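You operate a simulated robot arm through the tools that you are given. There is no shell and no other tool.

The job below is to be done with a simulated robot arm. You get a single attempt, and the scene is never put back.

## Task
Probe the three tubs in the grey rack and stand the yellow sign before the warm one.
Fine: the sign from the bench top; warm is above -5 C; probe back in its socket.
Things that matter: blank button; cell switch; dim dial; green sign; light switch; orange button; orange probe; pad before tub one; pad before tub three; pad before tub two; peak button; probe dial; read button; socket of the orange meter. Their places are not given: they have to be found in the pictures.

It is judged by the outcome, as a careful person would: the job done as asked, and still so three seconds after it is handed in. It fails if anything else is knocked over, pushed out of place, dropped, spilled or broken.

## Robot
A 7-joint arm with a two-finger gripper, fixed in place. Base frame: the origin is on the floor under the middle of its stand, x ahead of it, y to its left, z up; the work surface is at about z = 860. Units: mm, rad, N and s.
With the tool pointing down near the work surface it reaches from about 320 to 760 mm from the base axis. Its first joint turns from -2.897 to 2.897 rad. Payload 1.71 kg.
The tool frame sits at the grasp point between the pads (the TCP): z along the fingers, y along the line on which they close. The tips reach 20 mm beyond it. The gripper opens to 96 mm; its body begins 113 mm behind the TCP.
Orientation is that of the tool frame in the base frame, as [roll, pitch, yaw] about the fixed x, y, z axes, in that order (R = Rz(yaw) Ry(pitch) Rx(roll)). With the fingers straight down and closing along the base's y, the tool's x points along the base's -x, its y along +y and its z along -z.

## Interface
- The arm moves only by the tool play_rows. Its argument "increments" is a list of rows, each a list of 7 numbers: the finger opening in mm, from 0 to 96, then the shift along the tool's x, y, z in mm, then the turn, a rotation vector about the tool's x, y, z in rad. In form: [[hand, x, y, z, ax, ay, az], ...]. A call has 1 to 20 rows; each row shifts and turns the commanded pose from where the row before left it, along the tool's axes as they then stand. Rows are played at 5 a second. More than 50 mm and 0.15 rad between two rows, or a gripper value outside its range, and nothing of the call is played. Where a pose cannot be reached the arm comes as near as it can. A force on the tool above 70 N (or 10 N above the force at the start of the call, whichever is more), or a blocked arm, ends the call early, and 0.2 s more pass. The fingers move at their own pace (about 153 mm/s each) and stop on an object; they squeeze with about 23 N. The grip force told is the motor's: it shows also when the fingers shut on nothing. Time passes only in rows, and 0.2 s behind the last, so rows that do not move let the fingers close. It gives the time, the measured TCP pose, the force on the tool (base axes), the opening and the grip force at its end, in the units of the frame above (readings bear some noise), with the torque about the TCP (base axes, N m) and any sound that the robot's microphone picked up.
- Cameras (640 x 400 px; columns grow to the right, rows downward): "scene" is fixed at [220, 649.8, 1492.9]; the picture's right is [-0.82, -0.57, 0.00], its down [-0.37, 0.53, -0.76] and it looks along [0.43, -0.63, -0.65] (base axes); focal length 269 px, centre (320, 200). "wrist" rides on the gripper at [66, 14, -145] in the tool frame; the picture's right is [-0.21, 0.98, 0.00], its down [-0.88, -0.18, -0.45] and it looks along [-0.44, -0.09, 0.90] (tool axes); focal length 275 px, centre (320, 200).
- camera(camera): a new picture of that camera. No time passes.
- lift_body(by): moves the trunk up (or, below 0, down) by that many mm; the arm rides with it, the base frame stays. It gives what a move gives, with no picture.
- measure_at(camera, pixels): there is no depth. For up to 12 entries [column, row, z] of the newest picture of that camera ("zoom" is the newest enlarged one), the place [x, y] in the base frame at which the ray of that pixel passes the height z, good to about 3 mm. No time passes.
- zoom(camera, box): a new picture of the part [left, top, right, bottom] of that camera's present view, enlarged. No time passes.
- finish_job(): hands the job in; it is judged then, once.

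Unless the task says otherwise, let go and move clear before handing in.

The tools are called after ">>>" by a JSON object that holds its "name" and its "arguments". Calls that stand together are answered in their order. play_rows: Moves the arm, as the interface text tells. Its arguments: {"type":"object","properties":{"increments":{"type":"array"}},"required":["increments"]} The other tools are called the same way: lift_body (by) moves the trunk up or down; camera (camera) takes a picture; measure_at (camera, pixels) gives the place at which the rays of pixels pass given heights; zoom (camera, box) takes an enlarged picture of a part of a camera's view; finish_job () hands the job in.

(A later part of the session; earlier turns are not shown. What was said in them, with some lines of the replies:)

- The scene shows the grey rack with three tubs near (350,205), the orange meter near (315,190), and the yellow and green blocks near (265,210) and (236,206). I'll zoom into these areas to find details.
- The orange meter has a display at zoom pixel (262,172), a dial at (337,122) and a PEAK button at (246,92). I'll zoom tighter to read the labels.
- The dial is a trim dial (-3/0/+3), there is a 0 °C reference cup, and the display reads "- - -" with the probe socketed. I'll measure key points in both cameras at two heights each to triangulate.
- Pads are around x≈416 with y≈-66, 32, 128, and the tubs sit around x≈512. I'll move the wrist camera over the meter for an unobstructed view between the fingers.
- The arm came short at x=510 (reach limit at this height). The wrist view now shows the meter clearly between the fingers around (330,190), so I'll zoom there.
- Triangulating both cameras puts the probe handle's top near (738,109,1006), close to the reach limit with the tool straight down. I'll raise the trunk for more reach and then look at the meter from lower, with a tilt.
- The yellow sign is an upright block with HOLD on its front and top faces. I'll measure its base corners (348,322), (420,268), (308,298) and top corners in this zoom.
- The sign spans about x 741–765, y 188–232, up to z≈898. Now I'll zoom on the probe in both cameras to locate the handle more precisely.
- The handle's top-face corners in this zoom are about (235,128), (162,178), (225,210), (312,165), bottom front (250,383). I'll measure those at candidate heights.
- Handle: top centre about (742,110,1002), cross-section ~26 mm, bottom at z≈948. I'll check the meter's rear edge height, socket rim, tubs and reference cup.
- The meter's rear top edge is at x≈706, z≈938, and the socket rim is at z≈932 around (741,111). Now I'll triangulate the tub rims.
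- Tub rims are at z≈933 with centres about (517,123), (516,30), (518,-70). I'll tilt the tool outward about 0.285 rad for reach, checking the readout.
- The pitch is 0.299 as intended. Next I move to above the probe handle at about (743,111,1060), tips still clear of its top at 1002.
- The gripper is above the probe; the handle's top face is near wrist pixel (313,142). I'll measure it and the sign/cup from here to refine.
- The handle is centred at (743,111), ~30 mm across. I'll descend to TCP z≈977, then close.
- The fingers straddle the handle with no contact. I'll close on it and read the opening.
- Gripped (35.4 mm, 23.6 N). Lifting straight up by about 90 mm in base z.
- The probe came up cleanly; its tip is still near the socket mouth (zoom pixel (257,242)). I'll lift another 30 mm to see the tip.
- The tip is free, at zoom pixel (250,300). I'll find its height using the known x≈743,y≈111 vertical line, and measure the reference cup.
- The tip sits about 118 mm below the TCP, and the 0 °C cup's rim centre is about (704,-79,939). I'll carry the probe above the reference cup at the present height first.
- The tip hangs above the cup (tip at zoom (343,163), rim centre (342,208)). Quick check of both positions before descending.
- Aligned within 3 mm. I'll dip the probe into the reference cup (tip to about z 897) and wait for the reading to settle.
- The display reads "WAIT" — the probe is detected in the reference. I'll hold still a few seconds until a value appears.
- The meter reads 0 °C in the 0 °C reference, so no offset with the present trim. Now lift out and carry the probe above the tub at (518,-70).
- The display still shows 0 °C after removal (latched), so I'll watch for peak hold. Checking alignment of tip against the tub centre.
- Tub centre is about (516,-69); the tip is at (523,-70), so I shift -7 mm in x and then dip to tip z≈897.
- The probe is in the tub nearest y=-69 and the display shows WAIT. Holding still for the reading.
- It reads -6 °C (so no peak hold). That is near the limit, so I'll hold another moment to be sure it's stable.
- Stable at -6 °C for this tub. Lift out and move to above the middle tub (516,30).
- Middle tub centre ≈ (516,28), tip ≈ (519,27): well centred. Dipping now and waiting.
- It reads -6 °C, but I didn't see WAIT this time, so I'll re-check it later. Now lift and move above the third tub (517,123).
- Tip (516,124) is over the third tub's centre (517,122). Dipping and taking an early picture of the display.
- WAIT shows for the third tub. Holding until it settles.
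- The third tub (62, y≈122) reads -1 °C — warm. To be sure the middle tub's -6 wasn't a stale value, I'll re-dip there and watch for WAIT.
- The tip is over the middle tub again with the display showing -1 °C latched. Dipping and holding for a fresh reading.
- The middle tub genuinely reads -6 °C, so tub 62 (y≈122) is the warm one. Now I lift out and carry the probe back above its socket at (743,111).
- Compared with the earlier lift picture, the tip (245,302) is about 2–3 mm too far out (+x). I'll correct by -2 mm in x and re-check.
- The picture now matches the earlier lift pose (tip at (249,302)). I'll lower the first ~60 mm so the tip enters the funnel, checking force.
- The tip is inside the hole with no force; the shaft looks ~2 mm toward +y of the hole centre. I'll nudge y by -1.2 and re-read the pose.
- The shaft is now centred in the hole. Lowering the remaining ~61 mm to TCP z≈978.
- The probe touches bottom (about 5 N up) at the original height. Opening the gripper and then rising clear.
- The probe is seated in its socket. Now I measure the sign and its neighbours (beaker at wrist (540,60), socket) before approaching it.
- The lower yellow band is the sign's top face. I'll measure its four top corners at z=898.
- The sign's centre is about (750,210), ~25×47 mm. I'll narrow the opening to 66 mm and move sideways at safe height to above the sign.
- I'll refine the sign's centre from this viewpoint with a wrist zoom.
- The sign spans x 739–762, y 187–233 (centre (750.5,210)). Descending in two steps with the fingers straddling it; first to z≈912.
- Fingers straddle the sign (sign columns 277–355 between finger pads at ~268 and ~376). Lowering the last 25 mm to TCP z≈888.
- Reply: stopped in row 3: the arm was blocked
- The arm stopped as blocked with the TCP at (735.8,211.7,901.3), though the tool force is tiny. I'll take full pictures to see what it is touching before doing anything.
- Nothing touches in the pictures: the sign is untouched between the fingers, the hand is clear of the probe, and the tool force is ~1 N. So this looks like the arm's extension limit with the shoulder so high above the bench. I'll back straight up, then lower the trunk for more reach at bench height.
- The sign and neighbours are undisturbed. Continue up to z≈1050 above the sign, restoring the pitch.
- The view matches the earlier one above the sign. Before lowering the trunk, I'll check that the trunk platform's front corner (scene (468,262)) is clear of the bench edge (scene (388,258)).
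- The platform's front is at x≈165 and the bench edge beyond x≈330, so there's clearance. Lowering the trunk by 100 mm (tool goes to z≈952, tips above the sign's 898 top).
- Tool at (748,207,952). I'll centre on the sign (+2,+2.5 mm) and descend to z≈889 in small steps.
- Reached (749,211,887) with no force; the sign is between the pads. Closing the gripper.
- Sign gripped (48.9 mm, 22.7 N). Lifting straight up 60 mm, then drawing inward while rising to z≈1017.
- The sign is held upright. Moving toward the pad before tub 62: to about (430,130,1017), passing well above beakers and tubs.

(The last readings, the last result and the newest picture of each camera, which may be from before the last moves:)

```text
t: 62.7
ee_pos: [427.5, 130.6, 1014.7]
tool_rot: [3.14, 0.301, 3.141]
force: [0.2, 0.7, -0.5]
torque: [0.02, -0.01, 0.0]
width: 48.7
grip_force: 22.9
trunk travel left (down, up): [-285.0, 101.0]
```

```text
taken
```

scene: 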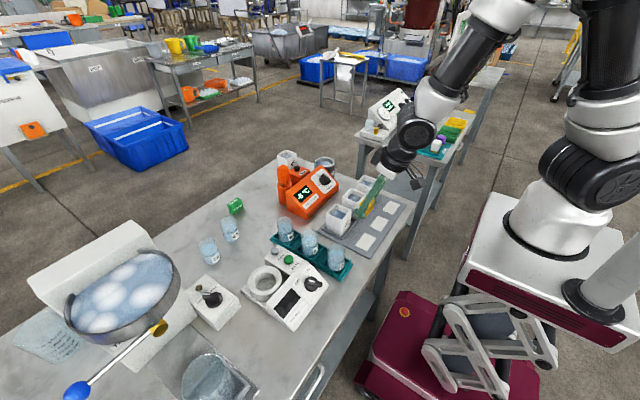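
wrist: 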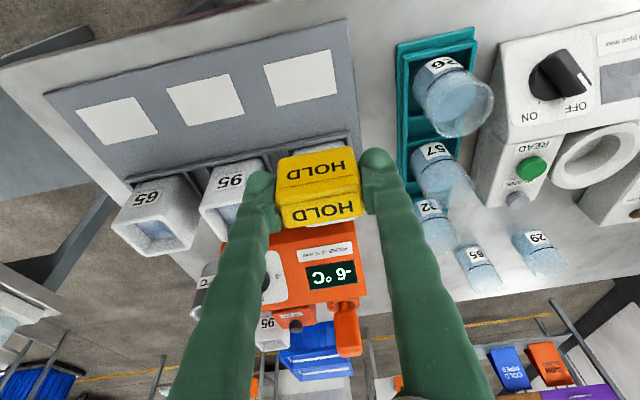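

The target pad appears at wrist (302,78). I'll measure its corners in both cameras to get its centre and height.

>>> {"name": "measure_at", "arguments": {"camera": "wrist", "pixels": [[263, 66, 864], [330, 50, 864], [338, 93, 864], [275, 106, 864], [301, 78, 864], [301, 78, 872], [205, 100, 864], [205, 100, 872], [120, 120, 864], [120, 120, 872], [355, 140, 864], [350, 20, 864]]}}

>>> {"name": "zoom", "arguments": {"camera": "scene", "box": [330, 160, 430, 260]}}

>>> {"name": "zoom", "arguments": {"camera": "wrist", "box": [240, 10, 380, 160]}}

```text
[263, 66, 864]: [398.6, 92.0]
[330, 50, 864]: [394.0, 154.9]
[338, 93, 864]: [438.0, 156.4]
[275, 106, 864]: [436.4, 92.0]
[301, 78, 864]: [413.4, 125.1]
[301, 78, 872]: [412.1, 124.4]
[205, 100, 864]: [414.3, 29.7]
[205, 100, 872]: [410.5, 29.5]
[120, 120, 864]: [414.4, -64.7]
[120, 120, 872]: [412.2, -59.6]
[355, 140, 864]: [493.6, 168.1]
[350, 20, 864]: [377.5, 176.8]
```

```text
4.00 times, centred on (380, 210) of scene
```

zoom: 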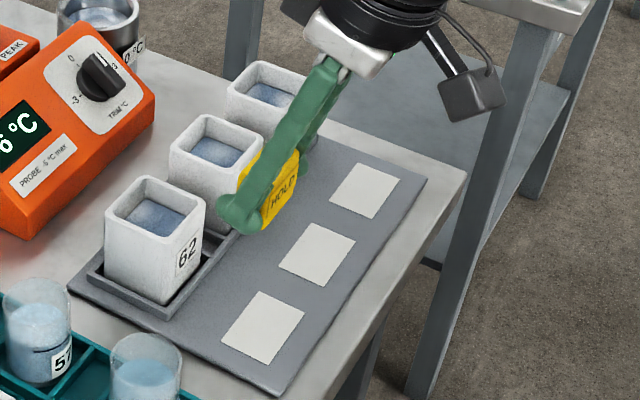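

```text
2.67 times, centred on (310, 85) of wrist
```

zoom: 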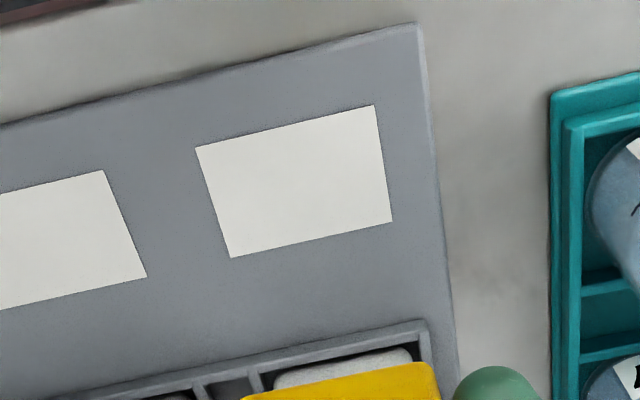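

>>> {"name": "measure_at", "arguments": {"camera": "zoom", "pixels": [[297.5, 185.8, 860], [297.5, 185.8, 865], [297.5, 185.8, 870], [195, 147, 866], [374, 104, 866], [393, 222, 866], [230, 258, 866], [425, 322, 875], [415, 22, 864], [455, 400, 864]]}}

>>> {"name": "measure_at", "arguments": {"camera": "scene", "pixels": [[365.75, 242, 860], [365.75, 242, 865], [365.75, 242, 870], [355.5, 246, 866], [364.25, 233, 866], [376.25, 238.75, 866], [367.5, 250.75, 866]]}}

```text
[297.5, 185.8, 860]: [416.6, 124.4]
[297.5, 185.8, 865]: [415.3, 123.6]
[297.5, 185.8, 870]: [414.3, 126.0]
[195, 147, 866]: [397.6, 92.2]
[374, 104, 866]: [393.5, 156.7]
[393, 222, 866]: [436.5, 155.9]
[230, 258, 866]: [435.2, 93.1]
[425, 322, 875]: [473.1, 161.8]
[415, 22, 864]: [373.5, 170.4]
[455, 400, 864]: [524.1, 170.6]
```

```text
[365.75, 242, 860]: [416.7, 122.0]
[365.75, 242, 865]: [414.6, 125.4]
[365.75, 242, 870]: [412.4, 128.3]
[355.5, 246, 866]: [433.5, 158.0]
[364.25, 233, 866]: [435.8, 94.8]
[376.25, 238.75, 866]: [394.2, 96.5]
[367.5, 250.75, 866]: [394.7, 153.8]
```

The pad spans x 394–436, y 93–157 (centre (415,125)) at z≈864. Expected touch-down is TCP z≈891, so I'll first descend to about z 903 over the centre.

>>> {"name": "play_rows", "arguments": {"increments": [[0, 9.12, -1.1, 20.6, 0, 0, 0], [0, 9.12, -1.1, 20.6, 0, 0, 0], [0, 9.12, -1.1, 20.6, 0, 0, 0], [0, 9.12, -1.1, 20.6, 0, 0, 0], [0, 9.12, -1.1, 20.6, 0, 0, 0], [0, 0, 0, 0, 0, 0, 0]]}}

>>> {"name": "zoom", "arguments": {"camera": "scene", "box": [330, 180, 410, 260]}}

>>> {"name": "camera", "arguments": {"camera": "wrist"}}

```text
t: 64.1
ee_pos: [416.6, 125.0, 905.3]
tool_rot: [-3.142, 0.301, 3.141]
force: [0.5, -0.4, 0.2]
torque: [-0.01, 0.01, -0.05]
width: 48.8
grip_force: 22.9
trunk travel left (down, up): [-285.0, 101.0]
```

```text
5.00 times, centred on (370, 220) of scene
```

zoom: 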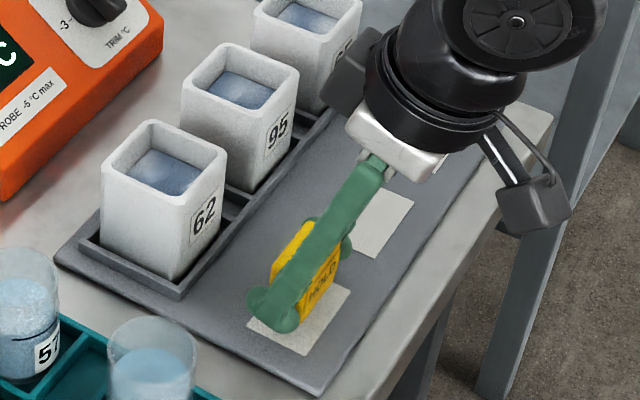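

```text
taken
```

wrist: 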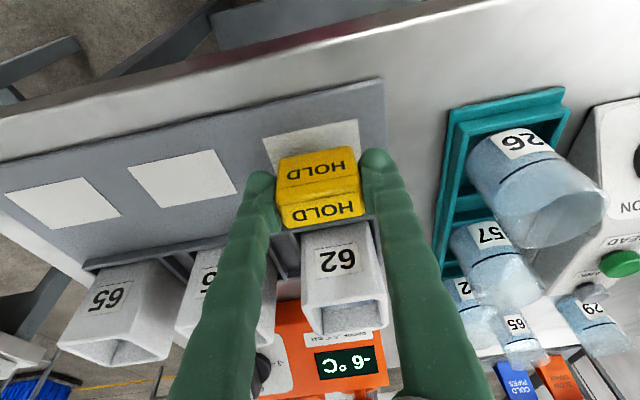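

Positioned over the pad at z≈905. Descend ~11 mm more, then look for contact.

>>> {"name": "play_rows", "arguments": {"increments": [[0, 2.5, 0, 3.6, 0, 0, 0], [0, 1.2, 0, 3.8, 0, 0, 0], [0, 0.9, 0, 2.9, 0, 0, 0], [0, 0, 0, 0, 0, 0, 0]]}}

>>> {"name": "zoom", "arguments": {"camera": "scene", "box": [345, 210, 385, 250]}}

```text
t: 65.1
ee_pos: [413.4, 125.8, 894.5]
tool_rot: [3.141, 0.304, 3.139]
force: [-0.9, -0.6, -0.6]
torque: [0.01, 0.02, 0.04]
width: 48.8
grip_force: 22.9
trunk travel left (down, up): [-285.0, 101.0]
```

```text
10.00 times, centred on (365, 230) of scene
```

zoom: 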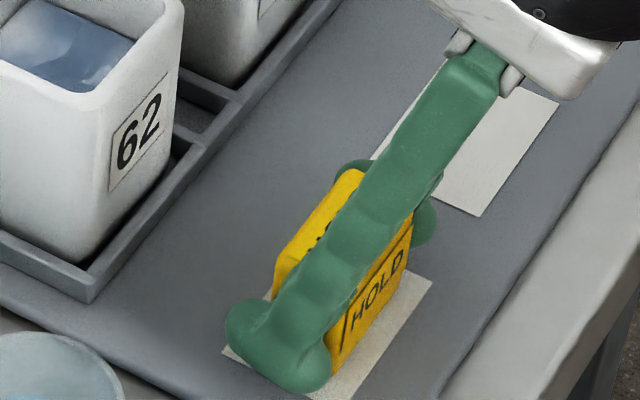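

Close to the pad, no contact yet. Lowering in 1 mm steps and watching the force.

>>> {"name": "play_rows", "arguments": {"increments": [[0, 0.3, 0, 0.96, 0, 0, 0], [0, 0.3, 0, 0.96, 0, 0, 0], [0, 0.3, 0, 0.96, 0, 0, 0], [0, 0, 0, 0, 0, 0, 0]]}}

```text
t: 66.1
ee_pos: [412.7, 125.8, 893.1]
tool_rot: [3.14, 0.306, 3.139]
force: [-4.3, -2.9, 32.9]
torque: [-0.02, 0.19, 0.0]
width: 48.6
grip_force: 23.0
trunk travel left (down, up): [-285.0, 101.0]
```

Contact: about 33 N upward. I'll back off ~1.5 mm to relieve the pressure before releasing.

>>> {"name": "play_rows", "arguments": {"increments": [[0, -0.3, 0, -0.96, 0, 0, 0], [0, -0.15, 0, -0.5, 0, 0, 0], [0, 0, 0, 0, 0, 0, 0]]}}

>>> {"name": "zoom", "arguments": {"camera": "scene", "box": [345, 210, 385, 250]}}

>>> {"name": "camera", "arguments": {"camera": "wrist"}}

```text
t: 66.9
ee_pos: [413.3, 125.0, 893.5]
tool_rot: [3.139, 0.302, 3.141]
force: [2.6, 2.7, 12.1]
torque: [0.06, -0.08, 0.0]
width: 49.0
grip_force: 23.0
trunk travel left (down, up): [-285.0, 101.0]
```

```text
10.00 times, centred on (365, 230) of scene
```

zoom: 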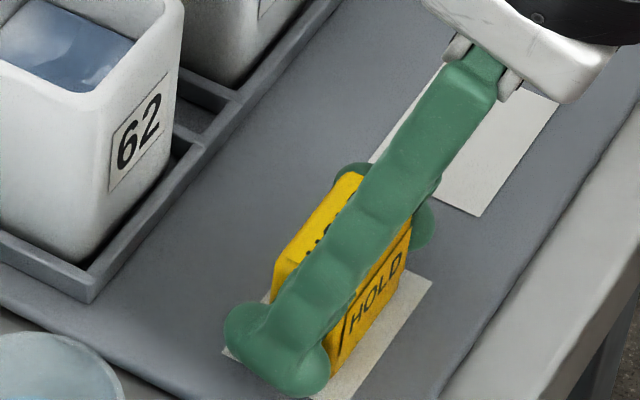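

```text
taken
```

wrist: 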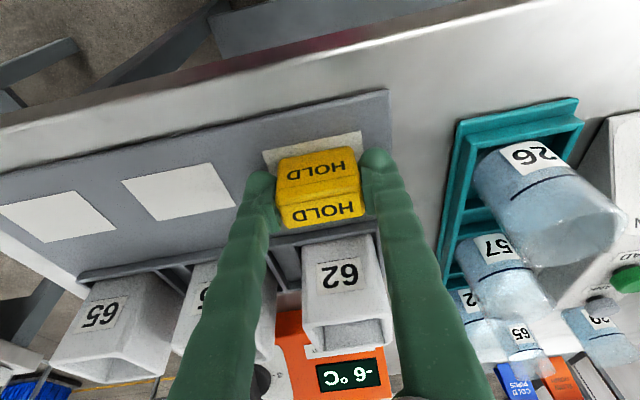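

Still 12 N. Easing another ~0.7 mm, then opening gently.

>>> {"name": "play_rows", "arguments": {"increments": [[0, -0.2, 0, -0.65, 0, 0, 0], [0, 0, 0, 0, 0, 0, 0]]}}

```text
t: 67.5
ee_pos: [412.7, 125.0, 893.9]
tool_rot: [-3.14, 0.299, 3.141]
force: [0.3, 0.1, -0.3]
torque: [-0.01, -0.04, -0.03]
width: 49.0
grip_force: 22.3
trunk travel left (down, up): [-285.0, 101.0]
```

Force is zero now, sign resting within a fraction of a millimetre. I'll check the teal rack's near edge (wrist (452,135)) so opening the fingers won't touch it.

>>> {"name": "measure_at", "arguments": {"camera": "wrist", "pixels": [[452, 122, 870], [440, 235, 870], [437, 270, 870], [388, 92, 864]]}}

```text
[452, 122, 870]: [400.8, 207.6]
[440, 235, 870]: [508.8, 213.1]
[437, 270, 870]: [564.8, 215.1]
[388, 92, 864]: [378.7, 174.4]
```

The teal rack's edge is at y≈208, well clear of the right finger's outer side (~180). Opening gently to 64 mm.

>>> {"name": "play_rows", "arguments": {"increments": [[52, 0, 0, 0, 0, 0, 0], [56, 0, 0, 0, 0, 0, 0], [60, 0, 0, 0, 0, 0, 0], [64, 0, 0, 0, 0, 0, 0], [64, 0, 0, 0, 0, 0, 0]]}}

>>> {"name": "zoom", "arguments": {"camera": "scene", "box": [345, 210, 385, 250]}}

>>> {"name": "camera", "arguments": {"camera": "wrist"}}

```text
t: 68.7
ee_pos: [414.3, 125.9, 893.5]
tool_rot: [-3.141, 0.302, 3.141]
force: [-0.1, 0.4, -0.3]
torque: [-0.03, -0.01, -0.05]
width: 64.0
grip_force: 0.0
trunk travel left (down, up): [-285.0, 101.0]
```

```text
10.00 times, centred on (365, 230) of scene
```

zoom: 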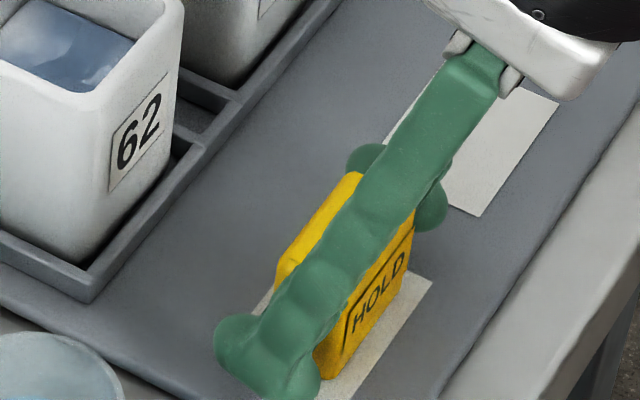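

```text
taken
```

wrist: 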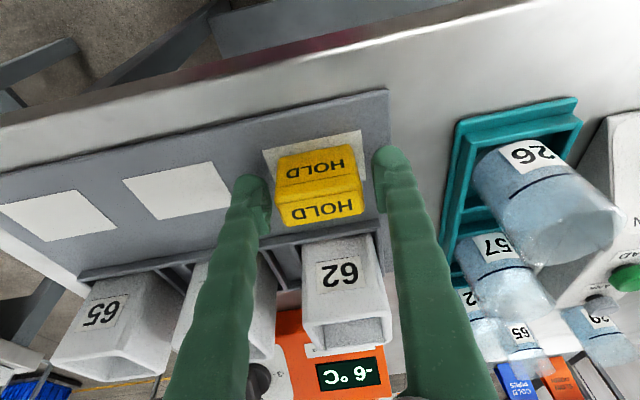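

The sign stands free on the pad. Retracting straight up, slowly at first.

>>> {"name": "play_rows", "arguments": {"increments": [[64, -3, 0, -9.55, 0, 0, 0], [64, -4.45, 0, -14.33, 0, 0, 0], [64, -8.9, 0, -28.6, 0, 0, 0], [64, -11.9, 0, -38.2, 0, 0, 0], [64, -11.9, 0, -38.2, 0, 0, 0], [64, 0, 0, 0, 0, 0, 0]]}}

>>> {"name": "camera", "arguments": {"camera": "scene"}}

>>> {"name": "camera", "arguments": {"camera": "wrist"}}

>>> {"name": "zoom", "arguments": {"camera": "scene", "box": [330, 180, 410, 260]}}

```text
t: 70.1
ee_pos: [415.6, 125.7, 1028.2]
tool_rot: [3.14, 0.301, 3.14]
force: [-0.7, -0.4, 0.3]
torque: [-0.01, 0.03, -0.01]
width: 63.9
grip_force: 0.0
trunk travel left (down, up): [-285.0, 101.0]
```

```text
taken
```

scene: 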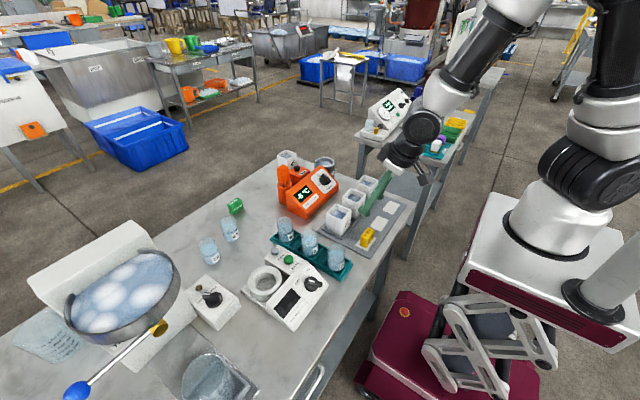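

```text
taken
```

wrist: 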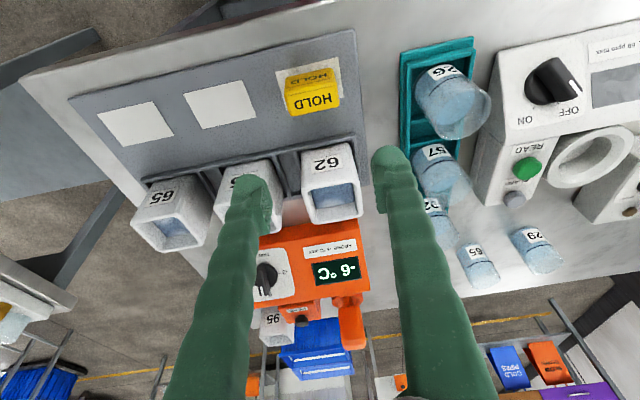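

```text
5.00 times, centred on (370, 220) of scene
```

zoom: 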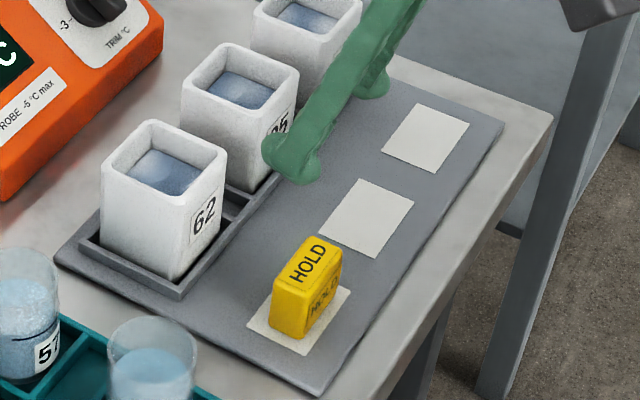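

The sign stands upright on the pad before tub 62. I'll verify the probe in its socket and the surrounding objects.

>>> {"name": "zoom", "arguments": {"camera": "scene", "box": [265, 145, 350, 220]}}

>>> {"name": "zoom", "arguments": {"camera": "scene", "box": [190, 140, 420, 280]}}

```text
5.33 times, centred on (308, 182) of scene
```

zoom: 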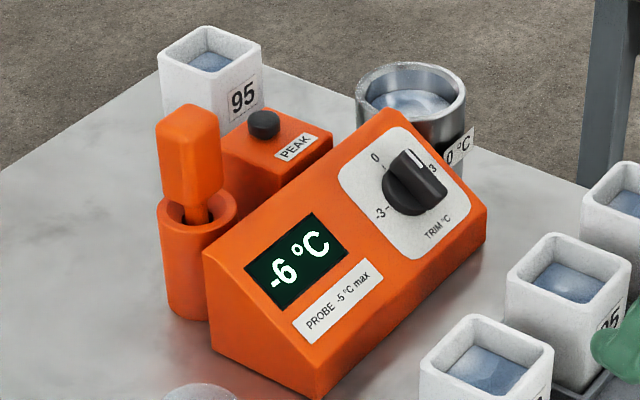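

```text
2.78 times, centred on (305, 210) of scene
```

zoom: 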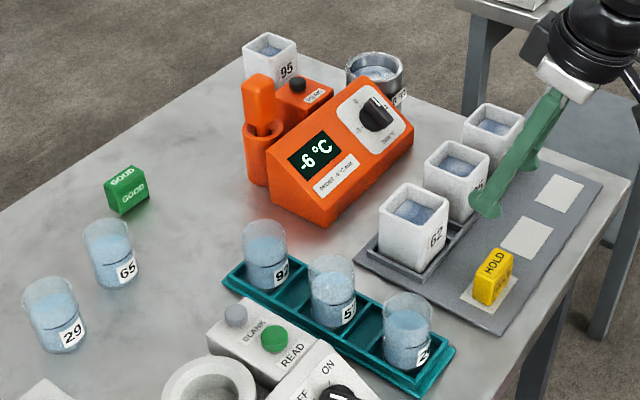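

Everything is in place: the probe seated, tubs, beakers and green sign unmoved, the yellow sign on its pad. I'll raise the arm a bit more, then hand in.

>>> {"name": "play_rows", "arguments": {"increments": [[64, -11.9, 0, -38.2, 0, 0, 0], [64, -11.9, 0, -38.2, 0, 0, 0], [64, 0, 0, 0, 0, 0, 0], [64, 0, 0, 0, 0, 0, 0]]}}

>>> {"name": "zoom", "arguments": {"camera": "scene", "box": [190, 140, 420, 280]}}

```text
t: 71.1
ee_pos: [415.4, 121.2, 1107.5]
tool_rot: [3.139, 0.3, 3.14]
force: [0.4, 0.8, 0.0]
torque: [-0.01, 0.0, -0.01]
width: 63.9
grip_force: 0.0
trunk travel left (down, up): [-285.0, 101.0]
```

```text
2.78 times, centred on (305, 210) of scene
```

zoom: 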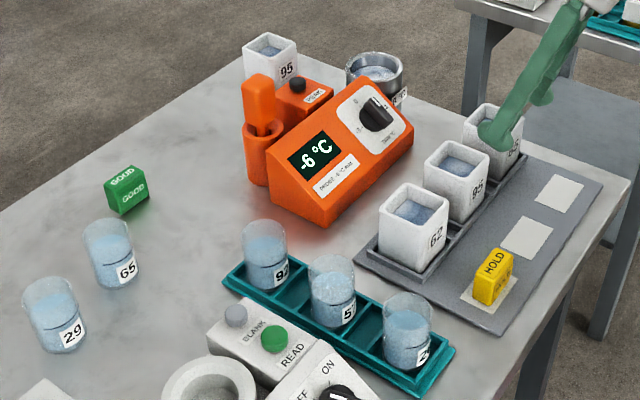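

The arm is clear, the HOLD sign stands on the pad before tub 62 (read -1 °C; the others read -6 °C), and the probe is in its socket. Handing in.

>>> {"name": "finish_job", "arguments": {}}

```text
The job is handed in.
```

The yellow HOLD sign is standing on the pad in front of tub 62, the only tub warmer than -5 °C. The orange probe is back in its socket and the job is handed in.

| Tub in the grey rack | Reading |
|---|---|
| 62 | -1 °C |
| 95 | -6 °C |
| 65 | -6 °C |

- **Meter check:** I dipped the probe in the 0 °C cup first and it read 0 °C, so I left the trim dial alone.
- **Repeat reading:** I probed the 95 tub twice because the first -6 °C could have been left over from the tub before. It read -6 °C both times.
- **Arm stop:** The arm stopped once while reaching for the sign, most likely at its reach limit. I backed off and lowered the trunk by 100 mm, and the sign came up on the next try.
- **At hand-in:** The last pictures showed nothing knocked over or out of place. The meter display still shows -6 °C, its last reading.
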